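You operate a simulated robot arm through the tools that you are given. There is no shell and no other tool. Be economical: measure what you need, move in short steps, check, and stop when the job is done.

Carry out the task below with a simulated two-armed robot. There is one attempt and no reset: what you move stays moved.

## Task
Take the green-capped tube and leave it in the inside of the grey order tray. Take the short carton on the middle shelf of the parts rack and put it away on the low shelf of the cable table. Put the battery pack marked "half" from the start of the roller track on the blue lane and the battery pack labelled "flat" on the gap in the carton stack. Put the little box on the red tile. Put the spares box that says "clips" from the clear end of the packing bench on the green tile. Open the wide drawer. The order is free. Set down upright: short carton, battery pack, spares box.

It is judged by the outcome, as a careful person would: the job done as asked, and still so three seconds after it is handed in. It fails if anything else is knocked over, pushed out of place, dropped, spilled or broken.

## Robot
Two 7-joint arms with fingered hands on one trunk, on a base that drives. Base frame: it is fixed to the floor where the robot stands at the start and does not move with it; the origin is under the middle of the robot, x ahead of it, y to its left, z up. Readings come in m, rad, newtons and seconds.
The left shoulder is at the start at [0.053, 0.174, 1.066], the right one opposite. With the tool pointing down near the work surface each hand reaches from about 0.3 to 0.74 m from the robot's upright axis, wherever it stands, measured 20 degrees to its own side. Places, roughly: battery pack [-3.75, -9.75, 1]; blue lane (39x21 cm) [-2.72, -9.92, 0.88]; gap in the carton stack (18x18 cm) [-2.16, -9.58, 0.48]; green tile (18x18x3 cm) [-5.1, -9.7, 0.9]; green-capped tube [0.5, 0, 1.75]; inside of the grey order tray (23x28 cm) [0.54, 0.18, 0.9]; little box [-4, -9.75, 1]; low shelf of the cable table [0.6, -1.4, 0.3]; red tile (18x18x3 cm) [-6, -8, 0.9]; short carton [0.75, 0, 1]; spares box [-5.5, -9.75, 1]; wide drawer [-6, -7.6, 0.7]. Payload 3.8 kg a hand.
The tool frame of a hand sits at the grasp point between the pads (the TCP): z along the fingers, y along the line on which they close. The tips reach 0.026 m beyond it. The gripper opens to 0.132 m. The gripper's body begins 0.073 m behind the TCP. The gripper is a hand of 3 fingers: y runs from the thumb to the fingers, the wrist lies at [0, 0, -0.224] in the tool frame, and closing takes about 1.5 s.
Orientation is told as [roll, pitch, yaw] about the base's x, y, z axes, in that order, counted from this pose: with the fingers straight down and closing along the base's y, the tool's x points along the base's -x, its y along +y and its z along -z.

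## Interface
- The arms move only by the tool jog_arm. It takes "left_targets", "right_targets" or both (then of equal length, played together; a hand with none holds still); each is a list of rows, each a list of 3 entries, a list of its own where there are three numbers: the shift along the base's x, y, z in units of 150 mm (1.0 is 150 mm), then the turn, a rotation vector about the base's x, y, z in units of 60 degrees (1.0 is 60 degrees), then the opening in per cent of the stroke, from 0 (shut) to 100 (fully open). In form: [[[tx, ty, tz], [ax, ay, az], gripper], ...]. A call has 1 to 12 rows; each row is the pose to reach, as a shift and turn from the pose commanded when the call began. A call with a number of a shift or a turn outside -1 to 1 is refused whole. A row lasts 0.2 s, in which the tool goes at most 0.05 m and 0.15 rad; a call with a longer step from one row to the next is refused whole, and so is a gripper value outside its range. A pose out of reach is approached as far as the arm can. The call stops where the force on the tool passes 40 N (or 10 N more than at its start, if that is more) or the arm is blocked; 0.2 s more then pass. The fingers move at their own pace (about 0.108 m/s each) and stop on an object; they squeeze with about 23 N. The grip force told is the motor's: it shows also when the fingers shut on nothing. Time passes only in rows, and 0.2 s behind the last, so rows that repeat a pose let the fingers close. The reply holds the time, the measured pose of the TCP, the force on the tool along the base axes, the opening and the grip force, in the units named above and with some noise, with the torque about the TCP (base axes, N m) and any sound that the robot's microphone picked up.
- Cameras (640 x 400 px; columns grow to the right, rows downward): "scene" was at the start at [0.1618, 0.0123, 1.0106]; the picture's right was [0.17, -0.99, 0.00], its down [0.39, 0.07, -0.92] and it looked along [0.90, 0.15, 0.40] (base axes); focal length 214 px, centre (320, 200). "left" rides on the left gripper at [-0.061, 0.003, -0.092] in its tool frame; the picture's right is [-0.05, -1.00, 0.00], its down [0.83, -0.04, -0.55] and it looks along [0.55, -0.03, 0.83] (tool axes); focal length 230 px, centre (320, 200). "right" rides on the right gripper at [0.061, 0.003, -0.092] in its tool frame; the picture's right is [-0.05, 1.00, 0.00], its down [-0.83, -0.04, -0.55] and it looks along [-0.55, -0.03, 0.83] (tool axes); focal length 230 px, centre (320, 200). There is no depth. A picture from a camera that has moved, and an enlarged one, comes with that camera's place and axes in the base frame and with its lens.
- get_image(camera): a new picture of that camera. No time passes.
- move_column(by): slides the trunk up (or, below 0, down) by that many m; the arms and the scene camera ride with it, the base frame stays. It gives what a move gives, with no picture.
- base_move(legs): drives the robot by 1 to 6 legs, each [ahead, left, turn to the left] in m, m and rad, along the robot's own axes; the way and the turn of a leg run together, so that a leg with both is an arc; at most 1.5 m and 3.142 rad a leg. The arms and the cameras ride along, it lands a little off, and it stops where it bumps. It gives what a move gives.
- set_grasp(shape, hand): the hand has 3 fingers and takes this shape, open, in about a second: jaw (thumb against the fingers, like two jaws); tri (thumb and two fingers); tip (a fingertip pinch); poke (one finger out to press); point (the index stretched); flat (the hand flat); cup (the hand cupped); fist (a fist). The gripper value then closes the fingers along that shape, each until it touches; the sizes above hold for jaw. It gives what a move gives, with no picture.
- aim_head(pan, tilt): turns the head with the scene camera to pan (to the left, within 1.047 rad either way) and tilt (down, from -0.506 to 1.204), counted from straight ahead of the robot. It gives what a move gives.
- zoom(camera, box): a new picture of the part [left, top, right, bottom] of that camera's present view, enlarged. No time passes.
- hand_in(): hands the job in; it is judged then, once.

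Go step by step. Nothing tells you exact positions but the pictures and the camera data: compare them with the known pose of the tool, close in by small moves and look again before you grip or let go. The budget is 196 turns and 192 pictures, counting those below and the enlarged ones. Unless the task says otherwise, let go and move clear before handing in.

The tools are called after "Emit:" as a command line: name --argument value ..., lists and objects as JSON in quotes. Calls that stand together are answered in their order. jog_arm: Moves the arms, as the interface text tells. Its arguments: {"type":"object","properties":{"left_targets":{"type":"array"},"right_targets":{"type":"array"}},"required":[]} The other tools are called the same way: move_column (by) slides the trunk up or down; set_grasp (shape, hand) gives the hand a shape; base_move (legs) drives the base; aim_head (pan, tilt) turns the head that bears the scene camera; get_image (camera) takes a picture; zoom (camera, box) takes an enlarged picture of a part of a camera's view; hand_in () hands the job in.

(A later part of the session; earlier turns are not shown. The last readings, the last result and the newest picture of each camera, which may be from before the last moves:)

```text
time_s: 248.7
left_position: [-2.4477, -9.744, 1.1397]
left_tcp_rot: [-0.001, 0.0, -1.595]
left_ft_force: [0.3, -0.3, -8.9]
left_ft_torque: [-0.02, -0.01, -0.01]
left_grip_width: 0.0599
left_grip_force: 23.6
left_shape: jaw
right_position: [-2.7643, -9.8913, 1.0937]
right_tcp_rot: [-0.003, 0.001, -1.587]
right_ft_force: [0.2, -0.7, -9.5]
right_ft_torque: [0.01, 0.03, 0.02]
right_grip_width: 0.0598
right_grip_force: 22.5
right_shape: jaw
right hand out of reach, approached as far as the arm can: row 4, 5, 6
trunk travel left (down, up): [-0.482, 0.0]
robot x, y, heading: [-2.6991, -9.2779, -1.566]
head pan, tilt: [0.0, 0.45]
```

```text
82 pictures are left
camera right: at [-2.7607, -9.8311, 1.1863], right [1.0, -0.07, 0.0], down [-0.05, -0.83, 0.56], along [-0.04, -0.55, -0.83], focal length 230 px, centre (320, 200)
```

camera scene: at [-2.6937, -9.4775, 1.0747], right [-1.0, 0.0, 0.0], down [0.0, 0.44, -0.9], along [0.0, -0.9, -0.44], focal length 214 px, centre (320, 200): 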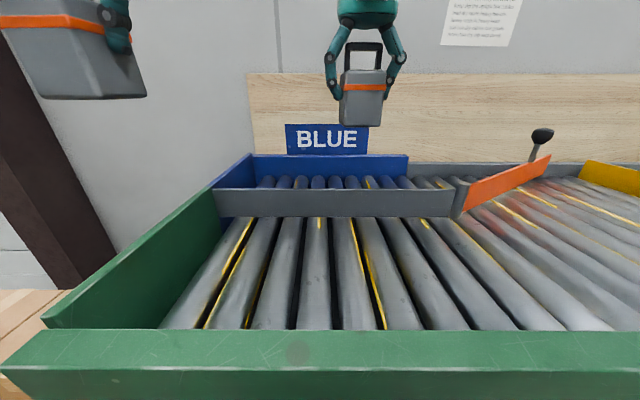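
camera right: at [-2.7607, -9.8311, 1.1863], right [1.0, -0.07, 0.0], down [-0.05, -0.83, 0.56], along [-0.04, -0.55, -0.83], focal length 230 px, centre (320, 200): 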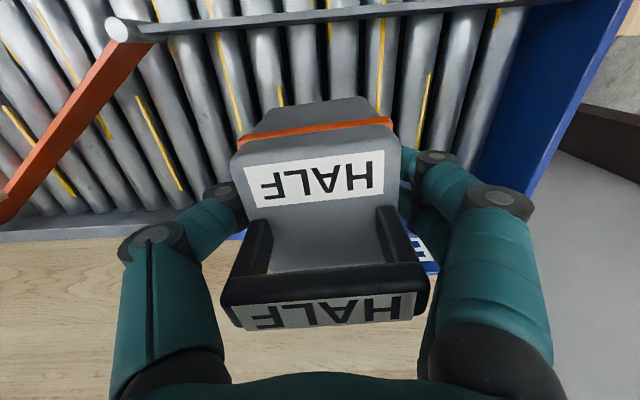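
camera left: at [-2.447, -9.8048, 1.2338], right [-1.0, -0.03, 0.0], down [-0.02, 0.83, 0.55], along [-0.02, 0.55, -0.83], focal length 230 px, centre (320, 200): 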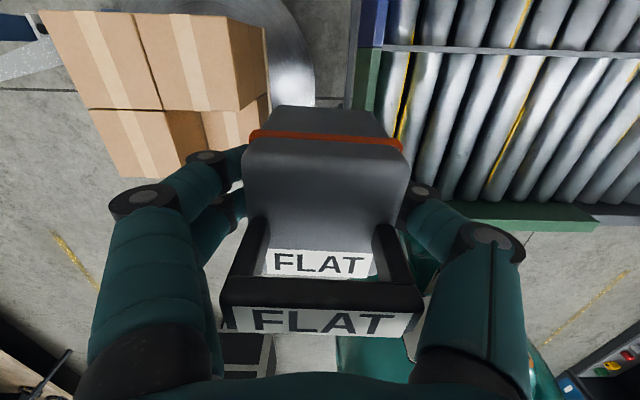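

I'll descend, asking for a bit more y as reach improves lower down.

Emit:
jog_arm --right_targets '[[[0, -0.05, -0.2], [0, 0, 0], 0], [[0, -0.1, -0.4], [0, 0, 0], 0], [[0, -0.15, -0.6], [0, 0, 0], 0], [[0, -0.18, -0.8], [0, 0, 0], 0]]'

Emit:
get_image --camera "scene"

Emit:
get_image --camera "right"

```text
time_s: 249.7
left_position: [-2.4472, -9.7458, 1.1392]
left_tcp_rot: [0.0, -0.002, -1.595]
left_ft_force: [0.5, -0.6, -8.0]
left_ft_torque: [0.0, 0.0, -0.01]
left_grip_width: 0.0598
left_grip_force: 23.2
left_shape: jaw
right_position: [-2.7726, -9.9051, 0.973]
right_tcp_rot: [-0.002, -0.001, -1.587]
right_ft_force: [1.1, -1.1, -8.2]
right_ft_torque: [-0.01, 0.04, -0.02]
right_grip_width: 0.0597
right_grip_force: 22.9
right_shape: jaw
right hand out of reach, approached as far as the arm can: row 2, 3, 4
trunk travel left (down, up): [-0.482, 0.0]
robot x, y, heading: [-2.6969, -9.2715, -1.564]
head pan, tilt: [0.0, 0.45]
```

```text
81 pictures are left
camera scene: at [-2.6943, -9.4773, 1.0746], right [-1.0, 0.0, 0.0], down [0.0, 0.44, -0.9], along [0.0, -0.9, -0.44], focal length 214 px, centre (320, 200)
```

scene: 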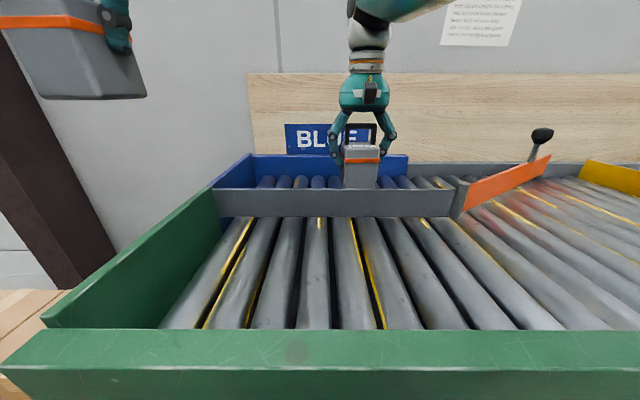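

```text
80 pictures are left
camera right: at [-2.7691, -9.8437, 1.0649], right [1.0, -0.07, 0.0], down [-0.06, -0.83, 0.55], along [-0.04, -0.55, -0.83], focal length 230 px, centre (320, 200)
```

right: 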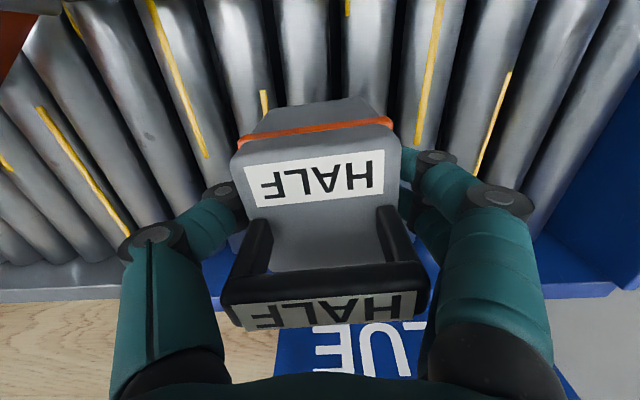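

It's inside the lane. I'll lower to contact.

Emit:
jog_arm --right_targets '[[[0, 0, -0.05], [0, 0, 0], 0], [[0, 0, -0.1], [0, 0, 0], 0], [[0, 0, -0.15], [0, 0, 0], 0], [[0, 0, -0.18], [0, 0, 0], 0]]'

```text
time_s: 250.7
left_position: [-2.4484, -9.7448, 1.1401]
left_tcp_rot: [-0.001, -0.002, -1.596]
left_ft_force: [0.2, -0.4, -8.7]
left_ft_torque: [-0.03, 0.0, -0.02]
left_grip_width: 0.0596
left_grip_force: 23.0
left_shape: jaw
right_position: [-2.7744, -9.9049, 0.9483]
right_tcp_rot: [-0.003, 0.001, -1.587]
right_ft_force: [-0.3, 0.0, -8.6]
right_ft_torque: [-0.01, -0.05, -0.01]
right_grip_width: 0.0597
right_grip_force: 23.0
right_shape: jaw
trunk travel left (down, up): [-0.482, 0.0]
robot x, y, heading: [-2.6979, -9.2736, -1.564]
head pan, tilt: [0.0, 0.45]
```

Emit:
jog_arm --right_targets '[[[0, 0, -0.02], [0, 0, 0], 0], [[0, 0, -0.04], [0, 0, 0], 0]]'

Emit:
zoom --camera "scene" --box '[240, 60, 480, 220]'

```text
time_s: 251.3
left_position: [-2.448, -9.7438, 1.1412]
left_tcp_rot: [-0.002, -0.004, -1.594]
left_ft_force: [-0.2, 0.9, -8.9]
left_ft_torque: [-0.05, 0.01, 0.0]
left_grip_width: 0.0599
left_grip_force: 22.9
left_shape: jaw
right_position: [-2.7744, -9.9036, 0.9451]
right_tcp_rot: [-0.002, -0.009, -1.586]
right_ft_force: [-0.2, 0.1, 4.9]
right_ft_torque: [0.0, -0.02, 0.02]
right_grip_width: 0.0599
right_grip_force: 23.1
right_shape: jaw
trunk travel left (down, up): [-0.482, 0.0]
robot x, y, heading: [-2.6944, -9.2759, -1.573]
head pan, tilt: [0.0, 0.45]
```

```text
2.50 times, centred on (360, 140) of scene
camera zoom: at [-2.6942, -9.4761, 1.0756], right [-1.0, 0.0, 0.0], down [0.0, 0.44, -0.9], along [0.0, -0.9, -0.44], focal length 536 px, centre (220, 350)
```

zoom: 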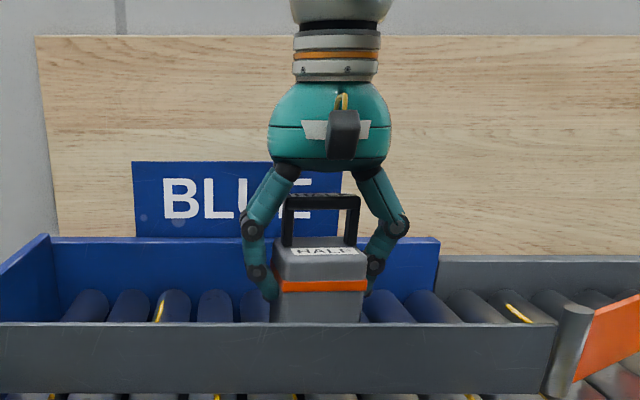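

It's resting on the rollers. Opening and rising straight up.

Emit:
jog_arm --right_targets '[[[0, 0, 0.01], [0, 0, 0], 60], [[0, 0, 0.01], [0, 0, 0], 75], [[0, 0, 0.01], [0, 0, 0], 85], [[0, 0, 0.02], [0, 0, 0], 85], [[0, 0, 0.2], [0, 0, 0], 85], [[0, 0, 0.4], [0, 0, 0], 85], [[0, 0.1, 0.65], [0, 0, 0], 85], [[0, 0.3, 0.9], [0, 0, 0], 85]]'

Emit:
zoom --camera "scene" --box '[240, 60, 480, 220]'

```text
time_s: 253.1
left_position: [-2.4488, -9.7429, 1.1416]
left_tcp_rot: [-0.001, -0.005, -1.594]
left_ft_force: [-0.6, -0.1, -8.3]
left_ft_torque: [-0.05, -0.03, 0.02]
left_grip_width: 0.0598
left_grip_force: 22.8
left_shape: jaw
right_position: [-2.7745, -9.858, 1.0784]
right_tcp_rot: [-0.003, -0.002, -1.586]
right_ft_force: [-0.4, 0.7, 0.2]
right_ft_torque: [0.01, 0.01, 0.01]
right_grip_width: 0.112
right_grip_force: 0.0
right_shape: jaw
trunk travel left (down, up): [-0.482, 0.0]
robot x, y, heading: [-2.6966, -9.2807, -1.562]
head pan, tilt: [0.0, 0.45]
```

```text
2.50 times, centred on (360, 140) of scene
camera zoom: at [-2.6948, -9.4757, 1.0754], right [-1.0, 0.0, 0.0], down [0.0, 0.43, -0.9], along [0.0, -0.9, -0.43], focal length 536 px, centre (220, 350)
```

zoom: 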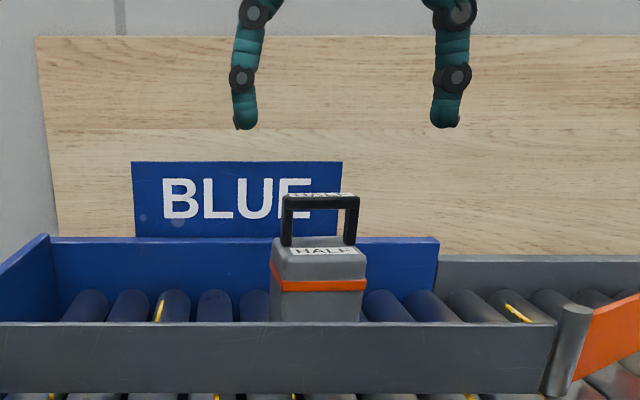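

HALF stands upright on the blue lane. I'll back off, retract the right hand, and look at the carton stack.

Emit:
base_move --legs '[[-0.35, 0, 0]]'

Emit:
jog_arm --right_targets '[[[-0.2, 0.2, 0.1], [0, 0, 0], 85], [[-0.4, 0.4, 0.2], [0, 0, 0], 85], [[-0.6, 0.6, 0.3], [0, 0, 0], 85], [[-0.8, 0.8, 0.4], [0, 0, 0], 85], [[-1, 1, 0.5], [0, 0, 0], 85]]'

Emit:
base_move --legs '[[0, 0.35, 0]]'

Emit:
aim_head --pan 0.25 --tilt 0.7

Emit:
get_image --camera "scene"

Emit:
get_image --camera "left"

```text
time_s: 255.3
left_position: [-2.4498, -9.3971, 1.1396]
left_tcp_rot: [-0.001, -0.003, -1.594]
left_ft_force: [-0.7, 0.9, -8.1]
left_ft_torque: [-0.04, -0.01, -0.01]
left_grip_width: 0.0598
left_grip_force: 23.0
left_shape: jaw
right_position: [-2.7758, -9.5113, 1.0778]
right_tcp_rot: [-0.002, -0.002, -1.587]
right_ft_force: [0.0, 0.1, 0.6]
right_ft_torque: [-0.03, 0.0, 0.03]
right_grip_width: 0.112
right_grip_force: 0.1
right_shape: jaw
trunk travel left (down, up): [-0.482, 0.0]
robot x, y, heading: [-2.6982, -8.9279, -1.567]
head pan, tilt: [0.0, 0.45]
```

```text
time_s: 256.6
left_position: [-2.4506, -9.3942, 1.1408]
left_tcp_rot: [0.0, -0.006, -1.595]
left_ft_force: [-0.7, 0.4, -7.6]
left_ft_torque: [-0.03, 0.02, -0.05]
left_grip_width: 0.0595
left_grip_force: 22.7
left_shape: jaw
right_position: [-2.9265, -9.3592, 1.151]
right_tcp_rot: [-0.002, -0.002, -1.587]
right_ft_force: [0.1, 0.1, 0.5]
right_ft_torque: [0.0, -0.03, -0.02]
right_grip_width: 0.1119
right_grip_force: 0.0
right_shape: jaw
trunk travel left (down, up): [-0.482, 0.0]
robot x, y, heading: [-2.6993, -8.9251, -1.569]
head pan, tilt: [0.0, 0.45]
```

```text
time_s: 260.2
left_position: [-2.0953, -9.3933, 1.14]
left_tcp_rot: [0.001, -0.004, -1.59]
left_ft_force: [0.8, -0.3, -8.7]
left_ft_torque: [-0.01, -0.02, 0.0]
left_grip_width: 0.0598
left_grip_force: 22.6
left_shape: jaw
right_position: [-2.5724, -9.3598, 1.1511]
right_tcp_rot: [-0.002, -0.001, -1.583]
right_ft_force: [0.9, -0.8, 0.2]
right_ft_torque: [0.0, 0.0, -0.02]
right_grip_width: 0.112
right_grip_force: 0.0
right_shape: jaw
trunk travel left (down, up): [-0.482, 0.0]
robot x, y, heading: [-2.3497, -8.9289, -1.565]
head pan, tilt: [0.0, 0.45]
```

```text
time_s: 261.0
left_position: [-2.0945, -9.3934, 1.139]
left_tcp_rot: [0.001, -0.003, -1.591]
left_ft_force: [0.2, -0.6, -8.3]
left_ft_torque: [-0.02, 0.02, 0.01]
left_grip_width: 0.0598
left_grip_force: 23.6
left_shape: jaw
right_position: [-2.5706, -9.3592, 1.1509]
right_tcp_rot: [-0.001, -0.001, -1.584]
right_ft_force: [0.5, 0.0, 0.4]
right_ft_torque: [0.01, 0.01, 0.05]
right_grip_width: 0.1121
right_grip_force: 0.0
right_shape: jaw
trunk travel left (down, up): [-0.482, 0.0]
robot x, y, heading: [-2.3443, -8.9267, -1.564]
head pan, tilt: [0.25, 0.7]
```

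```text
77 pictures are left
camera scene: at [-2.3209, -9.1166, 1.0529], right [-0.97, -0.25, 0.0], down [-0.16, 0.62, -0.77], along [0.19, -0.74, -0.64], focal length 214 px, centre (320, 200)
```

scene: 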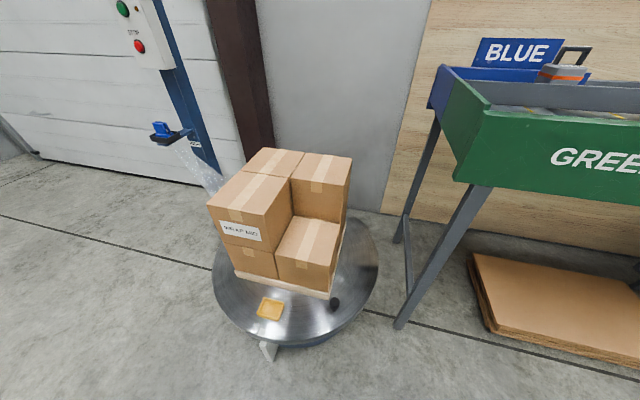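

```text
76 pictures are left
camera left: at [-2.0934, -9.4544, 1.2324], right [-1.0, -0.03, 0.0], down [-0.02, 0.83, 0.55], along [-0.02, 0.55, -0.83], focal length 230 px, centre (320, 200)
```

left: 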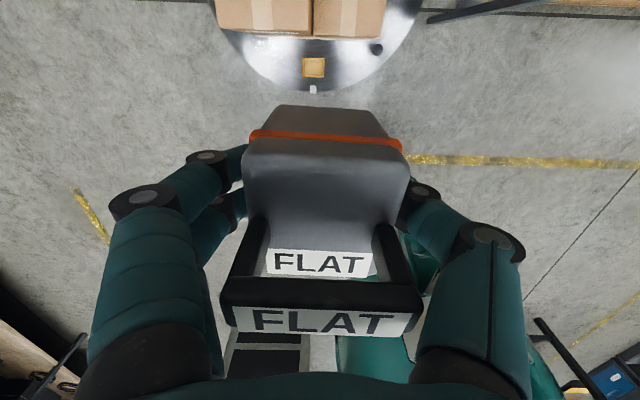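

The gap is x −2.26…−2.08, y −9.675…−9.49, top z≈0.48. I'll align in x, lower the trunk, and then move over the gap.

Emit:
jog_arm --left_targets '[[[-0.19, 0, 0], [0, 0, 0], 0], [[-0.38, 0, 0], [0, 0, 0], 0], [[-0.56, 0, 0], [0, 0, 0], 0]]'

Emit:
move_column --by -0.36

Emit:
get_image --camera "scene"

```text
time_s: 261.8
left_position: [-2.1802, -9.3933, 1.1411]
left_tcp_rot: [0.001, -0.004, -1.592]
left_ft_force: [-0.7, 0.5, -8.6]
left_ft_torque: [-0.03, 0.01, 0.01]
left_grip_width: 0.0598
left_grip_force: 23.0
left_shape: jaw
right_position: [-2.5713, -9.3596, 1.15]
right_tcp_rot: [-0.002, -0.001, -1.583]
right_ft_force: [0.1, -0.5, 0.1]
right_ft_torque: [-0.01, 0.01, 0.0]
right_grip_width: 0.1118
right_grip_force: 0.0
right_shape: jaw
trunk travel left (down, up): [-0.482, 0.0]
robot x, y, heading: [-2.3427, -8.9283, -1.562]
head pan, tilt: [0.25, 0.7]
```

```text
time_s: 265.3
left_position: [-2.1795, -9.3937, 0.7802]
left_tcp_rot: [-0.002, -0.003, -1.592]
left_ft_force: [1.0, -0.3, -8.5]
left_ft_torque: [0.03, 0.01, 0.0]
left_grip_width: 0.0595
left_grip_force: 23.1
left_shape: jaw
right_position: [-2.5717, -9.3585, 0.7913]
right_tcp_rot: [-0.004, 0.0, -1.583]
right_ft_force: [-0.4, 0.2, 0.4]
right_ft_torque: [0.02, 0.01, -0.02]
right_grip_width: 0.112
right_grip_force: 0.1
right_shape: jaw
trunk travel left (down, up): [-0.122, 0.36]
robot x, y, heading: [-2.3448, -8.9261, -1.567]
head pan, tilt: [0.25, 0.7]
```

```text
75 pictures are left
camera scene: at [-2.3211, -9.0959, 0.6542], right [-0.97, -0.25, 0.0], down [-0.16, 0.62, -0.76], along [0.19, -0.74, -0.64], focal length 214 px, centre (320, 200)
```

scene: 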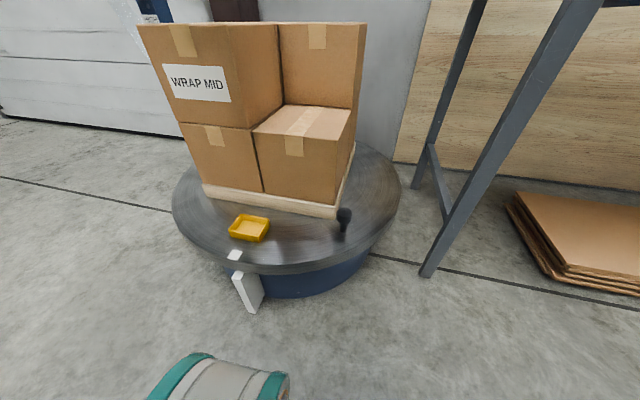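

Emit:
jog_arm --left_targets '[[[0, -0.25, 0], [0, 0, 0], 0], [[0, -0.5, 0], [0, 0, 0], 0], [[0, -0.75, 0], [0, 0, 0], 0], [[0, -1, 0], [0, 0, 0], 0]]'

Emit:
aim_head --pan 0.25 --tilt 0.25

Emit:
get_image --camera "scene"

Emit:
get_image --camera "left"

```text
time_s: 266.3
left_position: [-2.1814, -9.5437, 0.7808]
left_tcp_rot: [-0.001, -0.004, -1.594]
left_ft_force: [0.2, -0.6, -7.7]
left_ft_torque: [-0.02, 0.0, 0.04]
left_grip_width: 0.0596
left_grip_force: 22.8
left_shape: jaw
right_position: [-2.572, -9.3602, 0.7901]
right_tcp_rot: [-0.004, -0.002, -1.583]
right_ft_force: [0.0, 0.5, 0.7]
right_ft_torque: [0.03, -0.02, 0.03]
right_grip_width: 0.1121
right_grip_force: 0.1
right_shape: jaw
trunk travel left (down, up): [-0.122, 0.36]
robot x, y, heading: [-2.3446, -8.9269, -1.562]
head pan, tilt: [0.25, 0.7]
```

```text
time_s: 267.2
left_position: [-2.1811, -9.5431, 0.7798]
left_tcp_rot: [-0.002, -0.004, -1.59]
left_ft_force: [-0.4, 0.6, -9.1]
left_ft_torque: [-0.05, -0.02, -0.02]
left_grip_width: 0.0597
left_grip_force: 23.0
left_shape: jaw
right_position: [-2.5716, -9.36, 0.7911]
right_tcp_rot: [-0.002, 0.0, -1.582]
right_ft_force: [0.2, 0.4, -0.1]
right_ft_torque: [0.0, 0.0, -0.05]
right_grip_width: 0.112
right_grip_force: 0.0
right_shape: jaw
trunk travel left (down, up): [-0.122, 0.36]
robot x, y, heading: [-2.3448, -8.9235, -1.569]
head pan, tilt: [0.25, 0.25]
```

```text
74 pictures are left
camera scene: at [-2.319, -9.1043, 0.6949], right [-0.97, -0.25, 0.0], down [-0.06, 0.24, -0.97], along [0.25, -0.94, -0.25], focal length 214 px, centre (320, 200)
```

scene: 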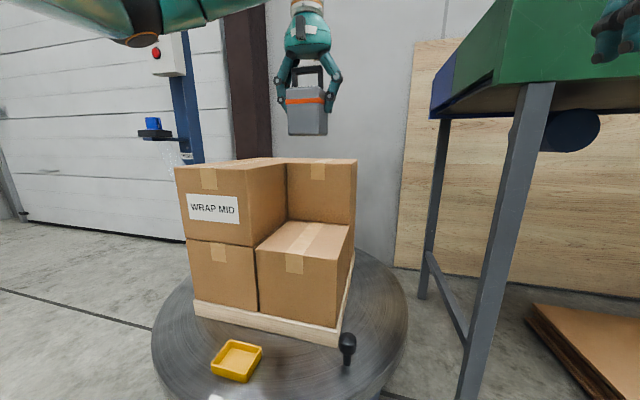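

```text
73 pictures are left
camera left: at [-2.1798, -9.6037, 0.8731], right [-1.0, -0.03, 0.0], down [-0.02, 0.83, 0.55], along [-0.02, 0.55, -0.83], focal length 230 px, centre (320, 200)
```

left: 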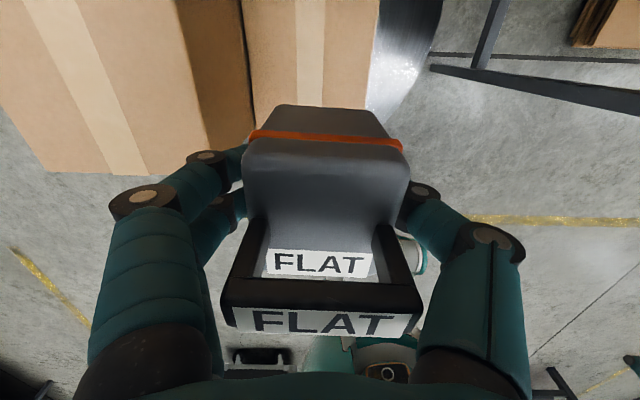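

Aligned over the gap. I'll descend in two stages.

Emit:
jog_arm --left_targets '[[[0.02, -0.05, -0.25], [0, 0, 0], 0], [[0.04, -0.07, -0.5], [0, 0, 0], 0], [[0.04, -0.07, -0.75], [0, 0, 0], 0], [[0.04, -0.07, -1], [0, 0, 0], 0]]'

Emit:
jog_arm --left_targets '[[[0, 0, -0.15], [0, 0, 0], 0], [[0, 0, -0.3], [0, 0, 0], 0], [[0, 0, -0.42], [0, 0, 0], 0]]'

Emit:
get_image --camera "scene"

```text
time_s: 268.2
left_position: [-2.1737, -9.5538, 0.6305]
left_tcp_rot: [-0.002, -0.004, -1.591]
left_ft_force: [-0.7, 0.4, -7.7]
left_ft_torque: [-0.06, 0.0, -0.01]
left_grip_width: 0.0595
left_grip_force: 22.9
left_shape: jaw
right_position: [-2.5714, -9.3601, 0.7911]
right_tcp_rot: [-0.001, -0.002, -1.582]
right_ft_force: [0.3, -0.8, -0.5]
right_ft_torque: [0.01, -0.01, 0.02]
right_grip_width: 0.1121
right_grip_force: 0.0
right_shape: jaw
trunk travel left (down, up): [-0.122, 0.36]
robot x, y, heading: [-2.3413, -8.9196, -1.56]
head pan, tilt: [0.25, 0.25]
```

```text
time_s: 269.0
left_position: [-2.1742, -9.5529, 0.5678]
left_tcp_rot: [-0.002, -0.002, -1.593]
left_ft_force: [1.1, 0.0, -7.8]
left_ft_torque: [-0.03, 0.0, -0.02]
left_grip_width: 0.0596
left_grip_force: 22.7
left_shape: jaw
right_position: [-2.5708, -9.3603, 0.7906]
right_tcp_rot: [-0.003, -0.002, -1.583]
right_ft_force: [-0.9, 1.3, -0.2]
right_ft_torque: [-0.01, 0.02, 0.0]
right_grip_width: 0.1121
right_grip_force: 0.0
right_shape: jaw
trunk travel left (down, up): [-0.122, 0.36]
robot x, y, heading: [-2.3458, -8.9239, -1.568]
head pan, tilt: [0.25, 0.25]
```

```text
72 pictures are left
camera scene: at [-2.3189, -9.1044, 0.6949], right [-0.97, -0.25, 0.0], down [-0.06, 0.24, -0.97], along [0.25, -0.94, -0.25], focal length 214 px, centre (320, 200)
```

scene: 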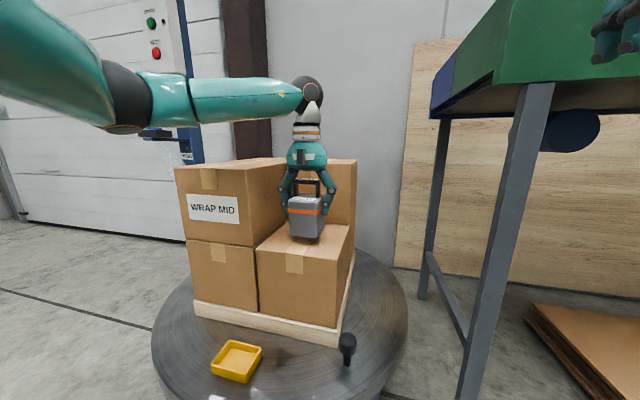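

Emit:
jog_arm --left_targets '[[[0, 0, -0.05], [0, 0, 0], 0], [[0, 0, -0.1], [0, 0, 0], 0], [[0, 0, -0.14], [0, 0, 0], 0], [[0, 0, -0.18], [0, 0, 0], 0]]'

Emit:
zoom --camera "scene" --box '[230, 140, 390, 260]'

```text
time_s: 270.0
left_position: [-2.1738, -9.5553, 0.5439]
left_tcp_rot: [-0.001, -0.008, -1.593]
left_ft_force: [1.9, -1.0, 7.0]
left_ft_torque: [0.06, -0.15, -0.03]
left_grip_width: 0.0596
left_grip_force: 22.8
left_shape: jaw
right_position: [-2.5712, -9.3596, 0.7913]
right_tcp_rot: [-0.002, -0.003, -1.582]
right_ft_force: [-0.3, -0.7, -0.2]
right_ft_torque: [-0.02, 0.0, -0.03]
right_grip_width: 0.1121
right_grip_force: 0.0
right_shape: jaw
trunk travel left (down, up): [-0.122, 0.36]
robot x, y, heading: [-2.3437, -8.9263, -1.561]
head pan, tilt: [0.25, 0.25]
```

```text
3.33 times, centred on (310, 200) of scene
camera zoom: at [-2.3191, -9.1036, 0.6954], right [-0.97, -0.25, 0.0], down [-0.06, 0.24, -0.97], along [0.25, -0.94, -0.25], focal length 715 px, centre (353, 200)
```

zoom: 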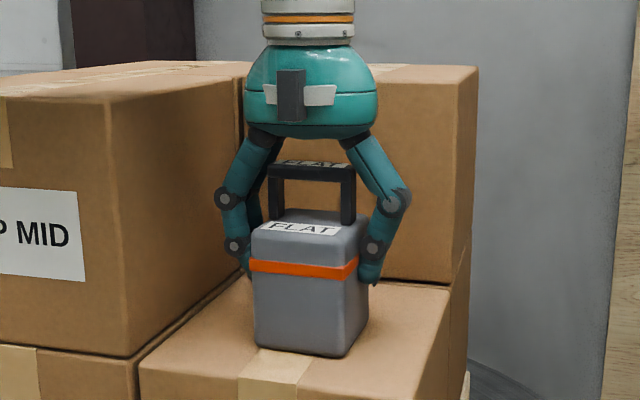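

It stands in the gap. Opening and rising.

Emit:
jog_arm --left_targets '[[[0, 0, 0.01], [0, 0, 0], 60], [[0, 0, 0.01], [0, 0, 0], 72], [[0, 0, 0.01], [0, 0, 0], 72], [[0, 0, 0.02], [0, 0, 0], 72], [[0, 0, 0.2], [0, 0, 0], 72], [[0, 0, 0.4], [0, 0, 0], 72], [[0, 0, 0.7], [0, 0, 0], 72], [[0, 0.1, 1], [0, 0, 0], 72]]'

Emit:
zoom --camera "scene" --box '[230, 140, 390, 260]'

```text
time_s: 271.8
left_position: [-2.1708, -9.5389, 0.691]
left_tcp_rot: [0.0, -0.005, -1.591]
left_ft_force: [0.5, 0.4, -0.2]
left_ft_torque: [0.01, 0.0, 0.01]
left_grip_width: 0.0947
left_grip_force: 0.0
left_shape: jaw
right_position: [-2.5717, -9.359, 0.7908]
right_tcp_rot: [-0.003, -0.002, -1.582]
right_ft_force: [0.5, -1.2, 0.1]
right_ft_torque: [0.01, 0.0, -0.02]
right_grip_width: 0.1121
right_grip_force: 0.0
right_shape: jaw
trunk travel left (down, up): [-0.122, 0.36]
robot x, y, heading: [-2.343, -8.9255, -1.564]
head pan, tilt: [0.25, 0.25]
```

```text
3.33 times, centred on (310, 200) of scene
camera zoom: at [-2.3191, -9.1038, 0.6951], right [-0.97, -0.25, 0.0], down [-0.06, 0.24, -0.97], along [0.25, -0.94, -0.25], focal length 715 px, centre (353, 200)
```

zoom: 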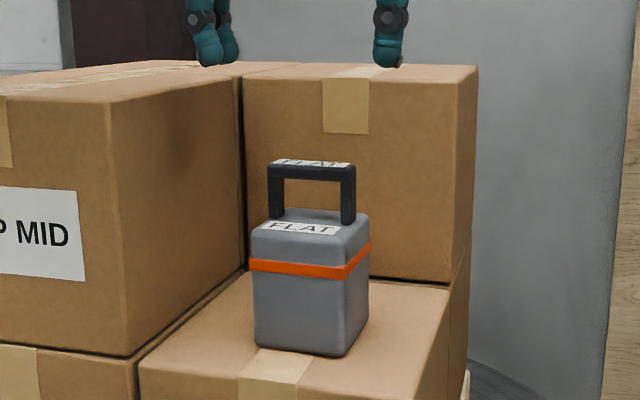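

FLAT is placed. Next the S carton: I'll back off, raise the trunk and drive to x≈−4.

Emit:
base_move --legs '[[-0.25, 0, 0]]'

Emit:
move_column --by 0.36

Emit:
base_move --legs '[[0, -1.5, 0], [0.25, 0, 0]]'

Emit:
aim_head --pan -0.2 --tilt 0.5

Emit:
get_image --camera "scene"

Emit:
get_image --camera "right"

```text
time_s: 273.6
left_position: [-2.1756, -9.2887, 0.6914]
left_tcp_rot: [0.0, -0.002, -1.595]
left_ft_force: [-1.0, 0.5, 0.4]
left_ft_torque: [0.0, -0.02, 0.03]
left_grip_width: 0.0947
left_grip_force: 0.1
left_shape: jaw
right_position: [-2.5734, -9.1096, 0.7911]
right_tcp_rot: [-0.001, -0.002, -1.587]
right_ft_force: [-0.3, -0.7, 0.1]
right_ft_torque: [0.0, -0.03, -0.01]
right_grip_width: 0.112
right_grip_force: 0.0
right_shape: jaw
trunk travel left (down, up): [-0.122, 0.36]
robot x, y, heading: [-2.3462, -8.6718, -1.566]
head pan, tilt: [0.25, 0.25]
```

```text
time_s: 277.1
left_position: [-2.1735, -9.2892, 1.0497]
left_tcp_rot: [0.001, -0.002, -1.594]
left_ft_force: [0.0, 0.1, 0.2]
left_ft_torque: [0.05, -0.03, 0.0]
left_grip_width: 0.0948
left_grip_force: 0.1
left_shape: jaw
right_position: [-2.5739, -9.1094, 1.1499]
right_tcp_rot: [-0.002, 0.0, -1.587]
right_ft_force: [-0.3, -0.6, -0.2]
right_ft_torque: [0.02, -0.01, -0.01]
right_grip_width: 0.1117
right_grip_force: 0.1
right_shape: jaw
trunk travel left (down, up): [-0.482, 0.0]
robot x, y, heading: [-2.3447, -8.6793, -1.561]
head pan, tilt: [0.25, 0.25]
```

```text
time_s: 291.8
left_position: [-3.6914, -9.5324, 1.0514]
left_tcp_rot: [-0.001, -0.006, -1.61]
left_ft_force: [-0.4, -0.1, 0.2]
left_ft_torque: [0.0, 0.03, 0.0]
left_grip_width: 0.0945
left_grip_force: 0.0
left_shape: jaw
right_position: [-4.0879, -9.3471, 1.1509]
right_tcp_rot: [-0.002, -0.001, -1.601]
right_ft_force: [0.1, -0.6, -0.5]
right_ft_torque: [0.0, 0.01, -0.02]
right_grip_width: 0.1121
right_grip_force: 0.0
right_shape: jaw
trunk travel left (down, up): [-0.482, 0.0]
robot x, y, heading: [-3.8501, -8.9168, -1.584]
head pan, tilt: [0.25, 0.25]
```

```text
time_s: 292.7
left_position: [-3.6908, -9.5326, 1.0521]
left_tcp_rot: [0.001, -0.004, -1.609]
left_ft_force: [-0.1, -0.5, -0.5]
left_ft_torque: [-0.03, -0.03, 0.0]
left_grip_width: 0.0948
left_grip_force: 0.0
left_shape: jaw
right_position: [-4.0886, -9.3465, 1.1501]
right_tcp_rot: [-0.002, -0.003, -1.601]
right_ft_force: [0.6, -0.2, -0.5]
right_ft_torque: [0.02, -0.01, -0.01]
right_grip_width: 0.1121
right_grip_force: 0.0
right_shape: jaw
trunk travel left (down, up): [-0.482, 0.0]
robot x, y, heading: [-3.8549, -8.9193, -1.583]
head pan, tilt: [-0.201, 0.499]
```

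```text
69 pictures are left
camera scene: at [-3.8721, -9.1146, 1.0708], right [-0.98, 0.21, 0.0], down [0.1, 0.47, -0.88], along [-0.18, -0.86, -0.48], focal length 214 px, centre (320, 200)
```

scene: 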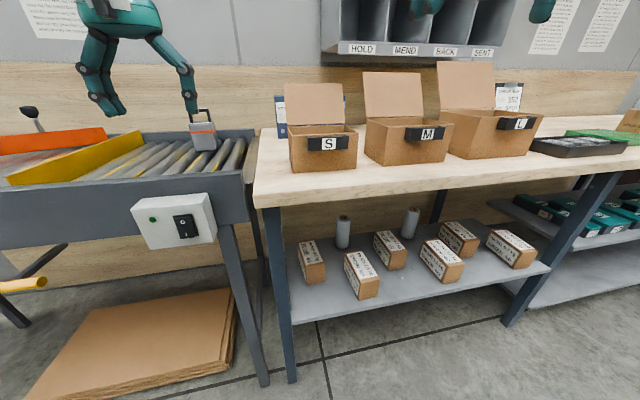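

```text
68 pictures are left
camera right: at [-4.0828, -9.2859, 1.2428], right [1.0, -0.08, 0.0], down [-0.07, -0.83, 0.56], along [-0.05, -0.56, -0.83], focal length 230 px, centre (320, 200)
```

right: 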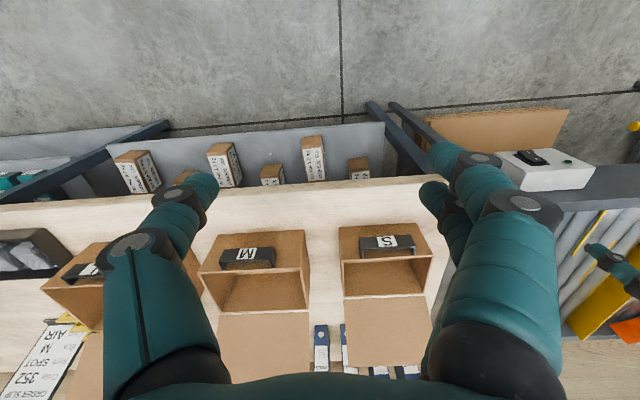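

Emit:
zoom --camera "right" --box '[310, 190, 470, 310]'

Emit:
zoom --camera "scene" --box '[260, 70, 400, 180]'

```text
3.33 times, centred on (390, 250) of right
camera zoom: at [-4.0828, -9.2859, 1.2428], right [1.0, -0.08, 0.0], down [-0.07, -0.83, 0.56], along [-0.05, -0.56, -0.83], focal length 767 px, centre (87, 33)
```

zoom: 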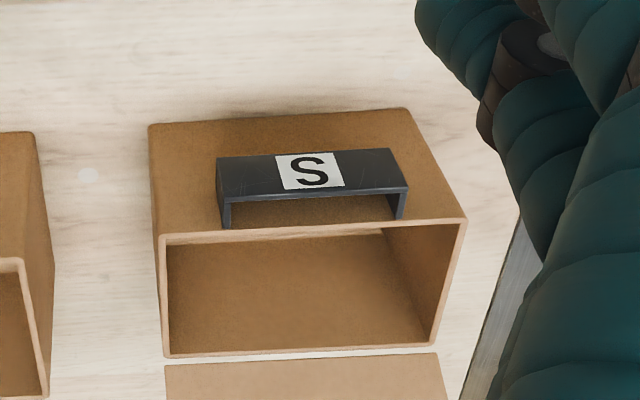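

```text
3.64 times, centred on (330, 125) of scene
camera zoom: at [-3.8721, -9.1146, 1.0708], right [-0.98, 0.21, 0.0], down [0.1, 0.47, -0.88], along [-0.18, -0.86, -0.48], focal length 780 px, centre (284, 473)
```

zoom: 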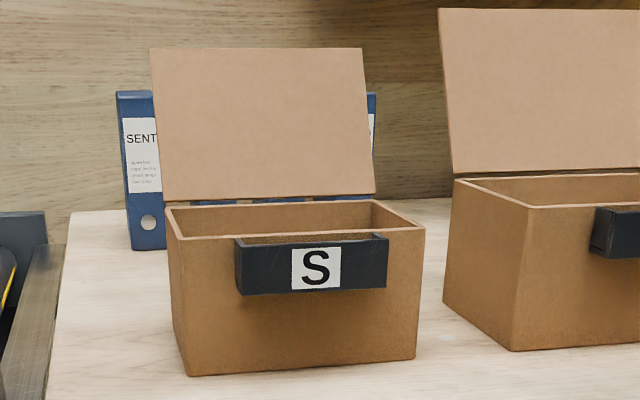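

The S carton (0.163 × 0.104 m, rim z≈0.963, front y≈−9.614) has a front bracket. I'll pinch bracket and front wall together from above: turn the right hand by −90° and move closer.

Emit:
jog_arm --right_targets '[[[0.09, 0, 0], [0, 0, -0.125], 100], [[0.18, 0, 0], [0, 0, -0.25], 100], [[0.27, 0, 0], [0, 0, -0.375], 100], [[0.36, 0, 0], [0, 0, -0.5], 100], [[0.45, 0, 0], [0, 0, -0.625], 100], [[0.54, 0, 0], [0, 0, -0.75], 100], [[0.63, 0, 0], [0, 0, -0.875], 100], [[0.7, 0, 0], [0, 0, -1], 100]]' --left_targets '[[[0, 0, 0.1], [0, 0, 0], 72], [[0, 0.1, 0.2], [0, 0, 0], 72], [[0, 0.2, 0.4], [0, 0, 0], 72], [[0, 0.3, 0.6], [0, 0, 0], 72], [[0, 0.4, 0.6], [0, 0, 0], 72], [[0, 0.5, 0.6], [0, 0, 0], 72], [[0, 0.6, 0.6], [0, 0, 0], 72], [[0, 0.7, 0.6], [0, 0, 0], 72]]'

Emit:
jog_arm --right_targets '[[[0, 0, 0], [0, 0, -0.125], 100], [[0, 0, 0], [0, 0, -0.25], 100], [[0, 0, 0], [0, 0, -0.375], 100], [[0, 0, 0], [0, 0, -0.48], 100]]'

Emit:
base_move --legs '[[0.17, 0, 0.012]]'

Emit:
get_image --camera "scene"

Emit:
get_image --camera "right"

```text
time_s: 294.5
left_position: [-3.6899, -9.4266, 1.1402]
left_tcp_rot: [-0.003, -0.003, -1.61]
left_ft_force: [-0.4, -0.1, -0.3]
left_ft_torque: [0.02, -0.03, 0.02]
left_grip_width: 0.0945
left_grip_force: 0.1
left_shape: jaw
right_position: [-3.9821, -9.348, 1.1507]
right_tcp_rot: [-0.003, -0.007, -2.651]
right_ft_force: [0.2, -0.4, 0.1]
right_ft_torque: [0.05, -0.01, 0.01]
right_grip_width: 0.1317
right_grip_force: 0.1
right_shape: jaw
trunk travel left (down, up): [-0.482, 0.0]
robot x, y, heading: [-3.8514, -8.9198, -1.583]
head pan, tilt: [-0.201, 0.499]
```

```text
time_s: 295.5
left_position: [-3.6914, -9.4262, 1.1414]
left_tcp_rot: [-0.002, -0.004, -1.61]
left_ft_force: [0.7, 0.0, 0.4]
left_ft_torque: [0.0, -0.02, 0.01]
left_grip_width: 0.0946
left_grip_force: 0.1
left_shape: jaw
right_position: [-3.9832, -9.3467, 1.1509]
right_tcp_rot: [-0.001, -0.002, 3.13]
right_ft_force: [0.2, 0.1, -0.4]
right_ft_torque: [-0.01, 0.01, 0.01]
right_grip_width: 0.132
right_grip_force: 0.1
right_shape: jaw
trunk travel left (down, up): [-0.482, 0.0]
robot x, y, heading: [-3.8496, -8.914, -1.58]
head pan, tilt: [-0.201, 0.499]
```

```text
time_s: 297.0
left_position: [-3.6879, -9.5954, 1.1412]
left_tcp_rot: [0.001, -0.006, -1.602]
left_ft_force: [-0.1, -0.4, -0.3]
left_ft_torque: [0.0, 0.02, 0.0]
left_grip_width: 0.0947
left_grip_force: 0.1
left_shape: jaw
right_position: [-3.9802, -9.5181, 1.1507]
right_tcp_rot: [0.0, -0.002, -3.141]
right_ft_force: [-0.2, 0.2, 0.0]
right_ft_torque: [0.0, 0.01, -0.04]
right_grip_width: 0.1318
right_grip_force: 0.0
right_shape: jaw
trunk travel left (down, up): [-0.482, 0.0]
robot x, y, heading: [-3.8546, -9.0833, -1.574]
head pan, tilt: [-0.201, 0.499]
```

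```text
65 pictures are left
camera scene: at [-3.8713, -9.2842, 1.0709], right [-0.98, 0.2, 0.0], down [0.1, 0.47, -0.88], along [-0.18, -0.86, -0.48], focal length 214 px, centre (320, 200)
```

scene: 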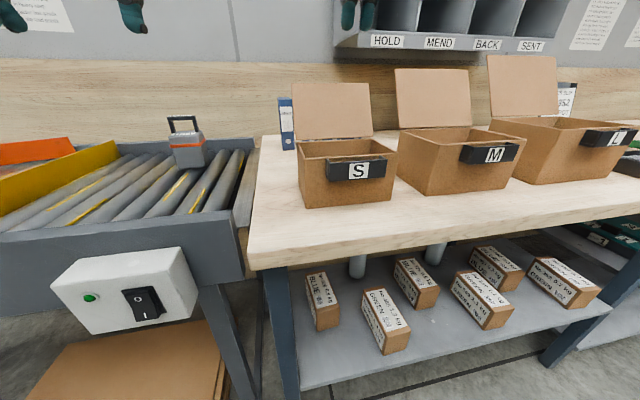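

```text
64 pictures are left
camera right: at [-3.9181, -9.5216, 1.2434], right [-0.05, -1.0, 0.0], down [-0.83, 0.04, 0.56], along [-0.56, 0.03, -0.83], focal length 230 px, centre (320, 200)
```

right: 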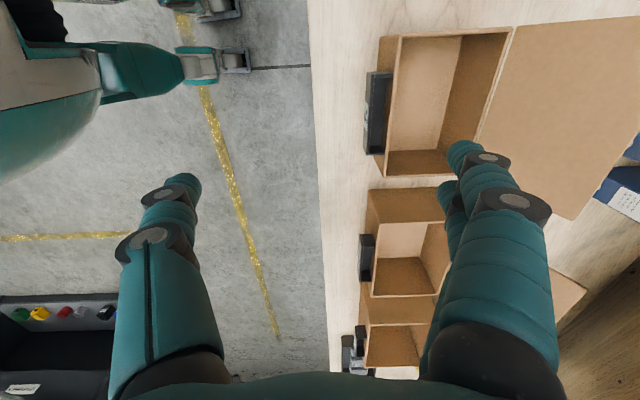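

From above the bracket is at x≈−3.992, y≈−9.58 and the front wall at y≈−9.61. I'll go over it and descend to z≈0.945.

Emit:
jog_arm --right_targets '[[[-0.04, -0.2, 0], [0, 0, 0], 100], [[-0.08, -0.4, 0], [0, 0, 0], 100], [[-0.08, -0.53, -0.1], [0, 0, 0], 100], [[-0.08, -0.53, -0.4], [0, 0, 0], 100], [[-0.08, -0.53, -0.7], [0, 0, 0], 100], [[-0.08, -0.53, -0.9], [0, 0, 0], 100]]'

Emit:
get_image --camera "scene"

Emit:
get_image --camera "right"

```text
time_s: 298.4
left_position: [-3.6872, -9.5941, 1.1411]
left_tcp_rot: [0.002, -0.003, -1.6]
left_ft_force: [-0.1, 0.3, 0.5]
left_ft_torque: [0.02, -0.01, -0.02]
left_grip_width: 0.0946
left_grip_force: 0.0
left_shape: jaw
right_position: [-3.9911, -9.5971, 1.0161]
right_tcp_rot: [-0.003, -0.002, -3.144]
right_ft_force: [-0.4, 0.1, -0.5]
right_ft_torque: [0.02, -0.01, 0.03]
right_grip_width: 0.1318
right_grip_force: 0.1
right_shape: jaw
trunk travel left (down, up): [-0.482, 0.0]
robot x, y, heading: [-3.8537, -9.0838, -1.573]
head pan, tilt: [-0.201, 0.499]
```

```text
63 pictures are left
camera scene: at [-3.8714, -9.2843, 1.0706], right [-0.98, 0.2, 0.0], down [0.1, 0.47, -0.88], along [-0.18, -0.86, -0.48], focal length 214 px, centre (320, 200)
```

scene: 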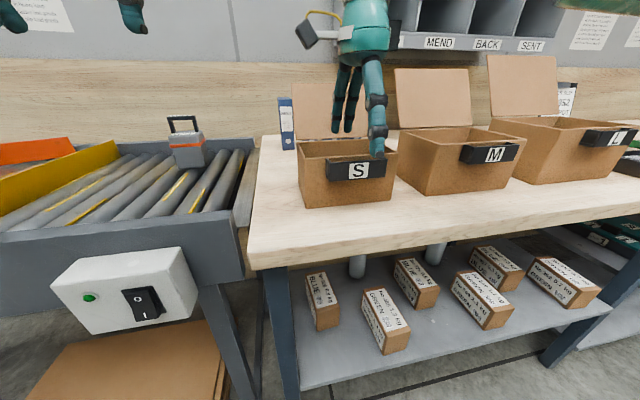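

```text
62 pictures are left
camera right: at [-3.9301, -9.6005, 1.1077], right [-0.05, -1.0, 0.0], down [-0.83, 0.04, 0.56], along [-0.56, 0.03, -0.83], focal length 230 px, centre (320, 200)
```

right: 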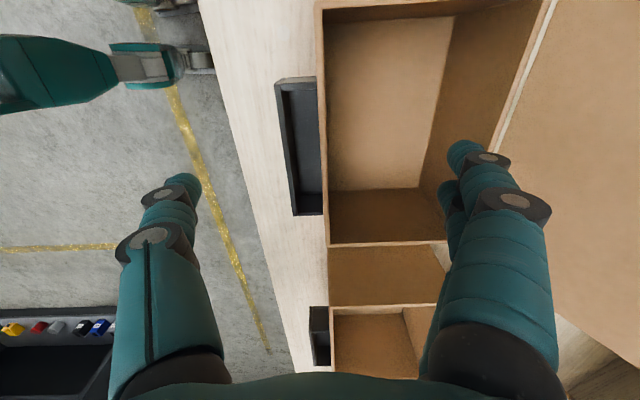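

Emit:
jog_arm --right_targets '[[[0, 0.08, -0.1], [0, 0, 0], 100], [[0, 0.08, -0.25], [0, 0, 0], 100], [[0, 0.08, -0.4], [0, 0, 0], 100], [[0, 0.08, -0.47], [0, 0, 0], 100], [[0, 0.08, -0.47], [0, 0, 0], 0], [[0, 0.08, -0.47], [0, 0, 0], 0], [[0, 0.08, -0.47], [0, 0, 0], 0], [[0, 0.08, -0.47], [0, 0, 0], 0], [[0, 0.08, -0.47], [0, 0, 0], 0], [[0, 0.08, -0.47], [0, 0, 0], 0]]'

Emit:
get_image --camera "scene"

Emit:
get_image --camera "right"

```text
time_s: 300.6
left_position: [-3.6884, -9.5941, 1.1406]
left_tcp_rot: [0.0, -0.006, -1.598]
left_ft_force: [-0.3, 0.0, 0.6]
left_ft_torque: [0.01, 0.0, -0.01]
left_grip_width: 0.0946
left_grip_force: 0.1
left_shape: jaw
right_position: [-3.9905, -9.5861, 0.9465]
right_tcp_rot: [0.001, -0.001, -3.142]
right_ft_force: [0.0, -2.0, 2.5]
right_ft_torque: [-0.46, 0.0, -0.01]
right_grip_width: 0.0191
right_grip_force: 23.1
right_shape: jaw
trunk travel left (down, up): [-0.482, 0.0]
robot x, y, heading: [-3.8561, -9.0863, -1.574]
head pan, tilt: [-0.201, 0.499]
```

```text
61 pictures are left
camera scene: at [-3.8713, -9.2843, 1.0707], right [-0.98, 0.2, 0.0], down [0.1, 0.47, -0.88], along [-0.18, -0.86, -0.48], focal length 214 px, centre (320, 200)
```

scene: 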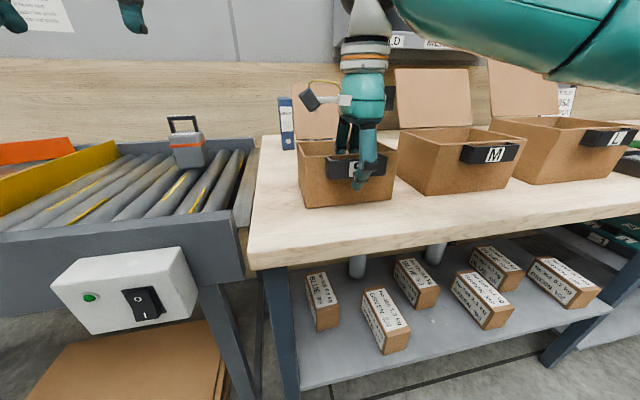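

```text
60 pictures are left
camera right: at [-3.9296, -9.5897, 1.0379], right [-0.05, -1.0, 0.0], down [-0.83, 0.04, 0.56], along [-0.56, 0.03, -0.83], focal length 230 px, centre (320, 200)
```

right: 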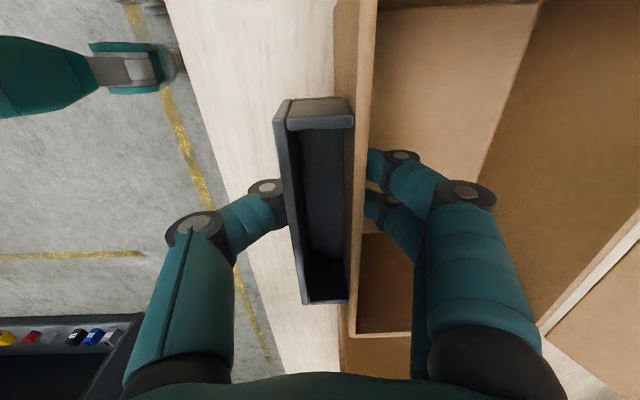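

Gripped. I'll lift a little and check that the carton comes level.

Emit:
jog_arm --right_targets '[[[0, 0, 0.1], [0, 0, 0], 0], [[0, 0, 0.25], [0, 0, 0], 0], [[0, 0, 0.4], [0, 0, 0], 0]]'

Emit:
get_image --camera "scene"

```text
time_s: 301.4
left_position: [-3.6871, -9.5945, 1.1405]
left_tcp_rot: [0.0, -0.003, -1.6]
left_ft_force: [0.8, 0.1, -0.6]
left_ft_torque: [0.0, -0.02, 0.01]
left_grip_width: 0.0946
left_grip_force: 0.1
left_shape: jaw
right_position: [-3.9901, -9.5872, 1.0058]
right_tcp_rot: [-0.004, -0.002, -3.142]
right_ft_force: [-0.5, -0.5, -1.2]
right_ft_torque: [0.14, 0.0, 0.02]
right_grip_width: 0.0138
right_grip_force: 23.0
right_shape: jaw
trunk travel left (down, up): [-0.482, 0.0]
robot x, y, heading: [-3.8547, -9.0885, -1.574]
head pan, tilt: [-0.201, 0.499]
```

```text
59 pictures are left
camera scene: at [-3.8713, -9.2844, 1.0705], right [-0.98, 0.2, 0.0], down [0.1, 0.47, -0.88], along [-0.18, -0.86, -0.48], focal length 214 px, centre (320, 200)
```

scene: 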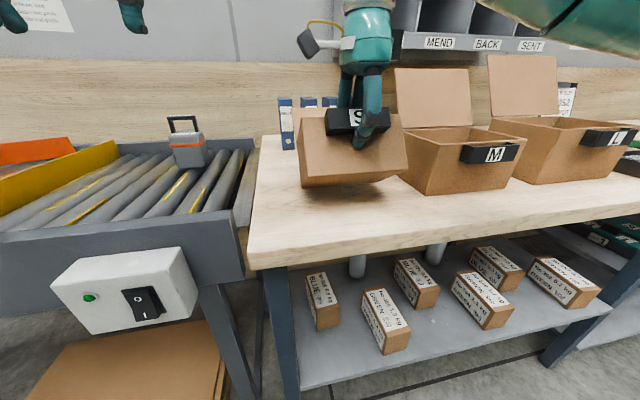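

The carton pivots back in this grip, so I'll set it down again and use both hands, one on each side wall.

Emit:
jog_arm --right_targets '[[[0, 0, -0.1], [0, 0, 0], 0], [[0, 0, -0.2], [0, 0, 0], 0], [[0, 0, -0.3], [0, 0, 0], 0], [[0, 0, -0.37], [0, 0, 0], 0], [[0, 0, -0.37], [0, 0, 0], 30], [[0, 0, -0.37], [0, 0, 0], 80], [[0, 0, -0.37], [0, 0, 0], 90], [[0, 0, -0.37], [0, 0, 0], 90], [[0, 0, -0.2], [0, 0, 0], 90], [[0, 0, 0.1], [0, 0, 0], 90], [[0, 0, 0.4], [0, 0, 0], 90]]'

Emit:
get_image --camera "scene"

```text
time_s: 303.8
left_position: [-3.6881, -9.5933, 1.1415]
left_tcp_rot: [-0.001, -0.005, -1.6]
left_ft_force: [0.5, 0.6, -1.1]
left_ft_torque: [0.0, 0.0, 0.02]
left_grip_width: 0.095
left_grip_force: 0.1
left_shape: jaw
right_position: [-3.9911, -9.5822, 1.0666]
right_tcp_rot: [-0.001, -0.001, -3.14]
right_ft_force: [-0.4, 0.4, 0.6]
right_ft_torque: [0.0, 0.0, -0.01]
right_grip_width: 0.1185
right_grip_force: 0.1
right_shape: jaw
trunk travel left (down, up): [-0.482, 0.0]
robot x, y, heading: [-3.8556, -9.0888, -1.568]
head pan, tilt: [-0.201, 0.499]
```

```text
58 pictures are left
camera scene: at [-3.8711, -9.2838, 1.0709], right [-0.98, 0.2, 0.0], down [0.1, 0.47, -0.88], along [-0.18, -0.86, -0.48], focal length 214 px, centre (320, 200)
```

scene: 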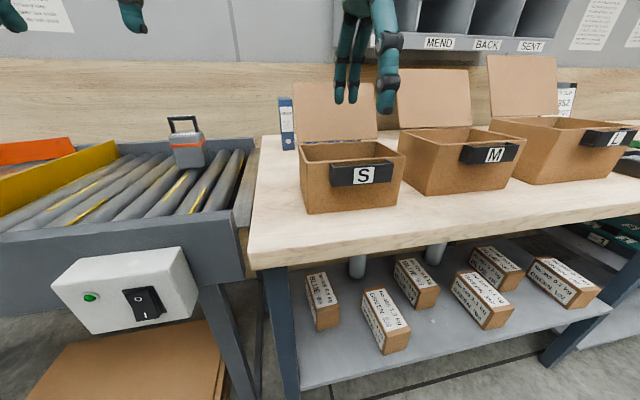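

It's back on the bench, upright. I'll turn the right hand back and take an overhead look.

Emit:
jog_arm --right_targets '[[[-0.05, 0.05, 0.1], [0, 0, 0.125], 60], [[-0.1, 0.1, 0.2], [0, 0, 0.25], 60], [[-0.15, 0.15, 0.3], [0, 0, 0.375], 60], [[-0.2, 0.2, 0.4], [0, 0, 0.5], 60], [[-0.3, 0.25, 0.5], [0, 0, 0.625], 60], [[-0.4, 0.3, 0.6], [0, 0, 0.75], 60], [[-0.5, 0.35, 0.7], [0, 0, 0.875], 60], [[-0.6, 0.4, 0.7], [0, 0, 1], 60]]'

Emit:
jog_arm --right_targets '[[[0, 0, 0], [0, 0, 0.125], 60], [[0, 0, 0], [0, 0, 0.25], 60], [[0, 0, 0], [0, 0, 0.375], 60], [[0, 0, 0], [0, 0, 0.49], 60]]'

Emit:
zoom --camera "right" --box '[200, 120, 480, 360]'

```text
time_s: 305.6
left_position: [-3.6881, -9.5936, 1.1411]
left_tcp_rot: [0.001, -0.004, -1.6]
left_ft_force: [-0.7, 0.3, 0.4]
left_ft_torque: [0.0, -0.02, 0.0]
left_grip_width: 0.0946
left_grip_force: 0.0
left_shape: jaw
right_position: [-4.0836, -9.5252, 1.1703]
right_tcp_rot: [0.0, -0.003, -2.091]
right_ft_force: [-0.8, -1.2, -0.4]
right_ft_torque: [0.01, -0.01, -0.01]
right_grip_width: 0.0799
right_grip_force: 0.1
right_shape: jaw
trunk travel left (down, up): [-0.482, 0.0]
robot x, y, heading: [-3.8557, -9.0866, -1.571]
head pan, tilt: [-0.201, 0.499]
```

```text
time_s: 306.6
left_position: [-3.6885, -9.5942, 1.1396]
left_tcp_rot: [0.003, -0.006, -1.6]
left_ft_force: [0.3, 0.6, -0.3]
left_ft_torque: [0.02, 0.0, 0.02]
left_grip_width: 0.0946
left_grip_force: 0.1
left_shape: jaw
right_position: [-4.0811, -9.5252, 1.1708]
right_tcp_rot: [-0.001, -0.001, -1.579]
right_ft_force: [0.2, -0.1, 0.1]
right_ft_torque: [-0.02, 0.0, 0.03]
right_grip_width: 0.0797
right_grip_force: 0.0
right_shape: jaw
trunk travel left (down, up): [-0.482, 0.0]
robot x, y, heading: [-3.8527, -9.0831, -1.573]
head pan, tilt: [-0.201, 0.499]
```

```text
1.67 times, centred on (340, 240) of right
camera zoom: at [-4.0778, -9.4645, 1.2625], right [1.0, -0.06, 0.0], down [-0.05, -0.83, 0.56], along [-0.03, -0.56, -0.83], focal length 384 px, centre (287, 133)
```

zoom: 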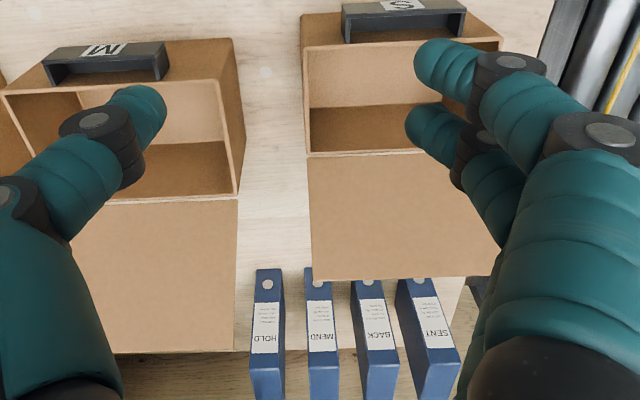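

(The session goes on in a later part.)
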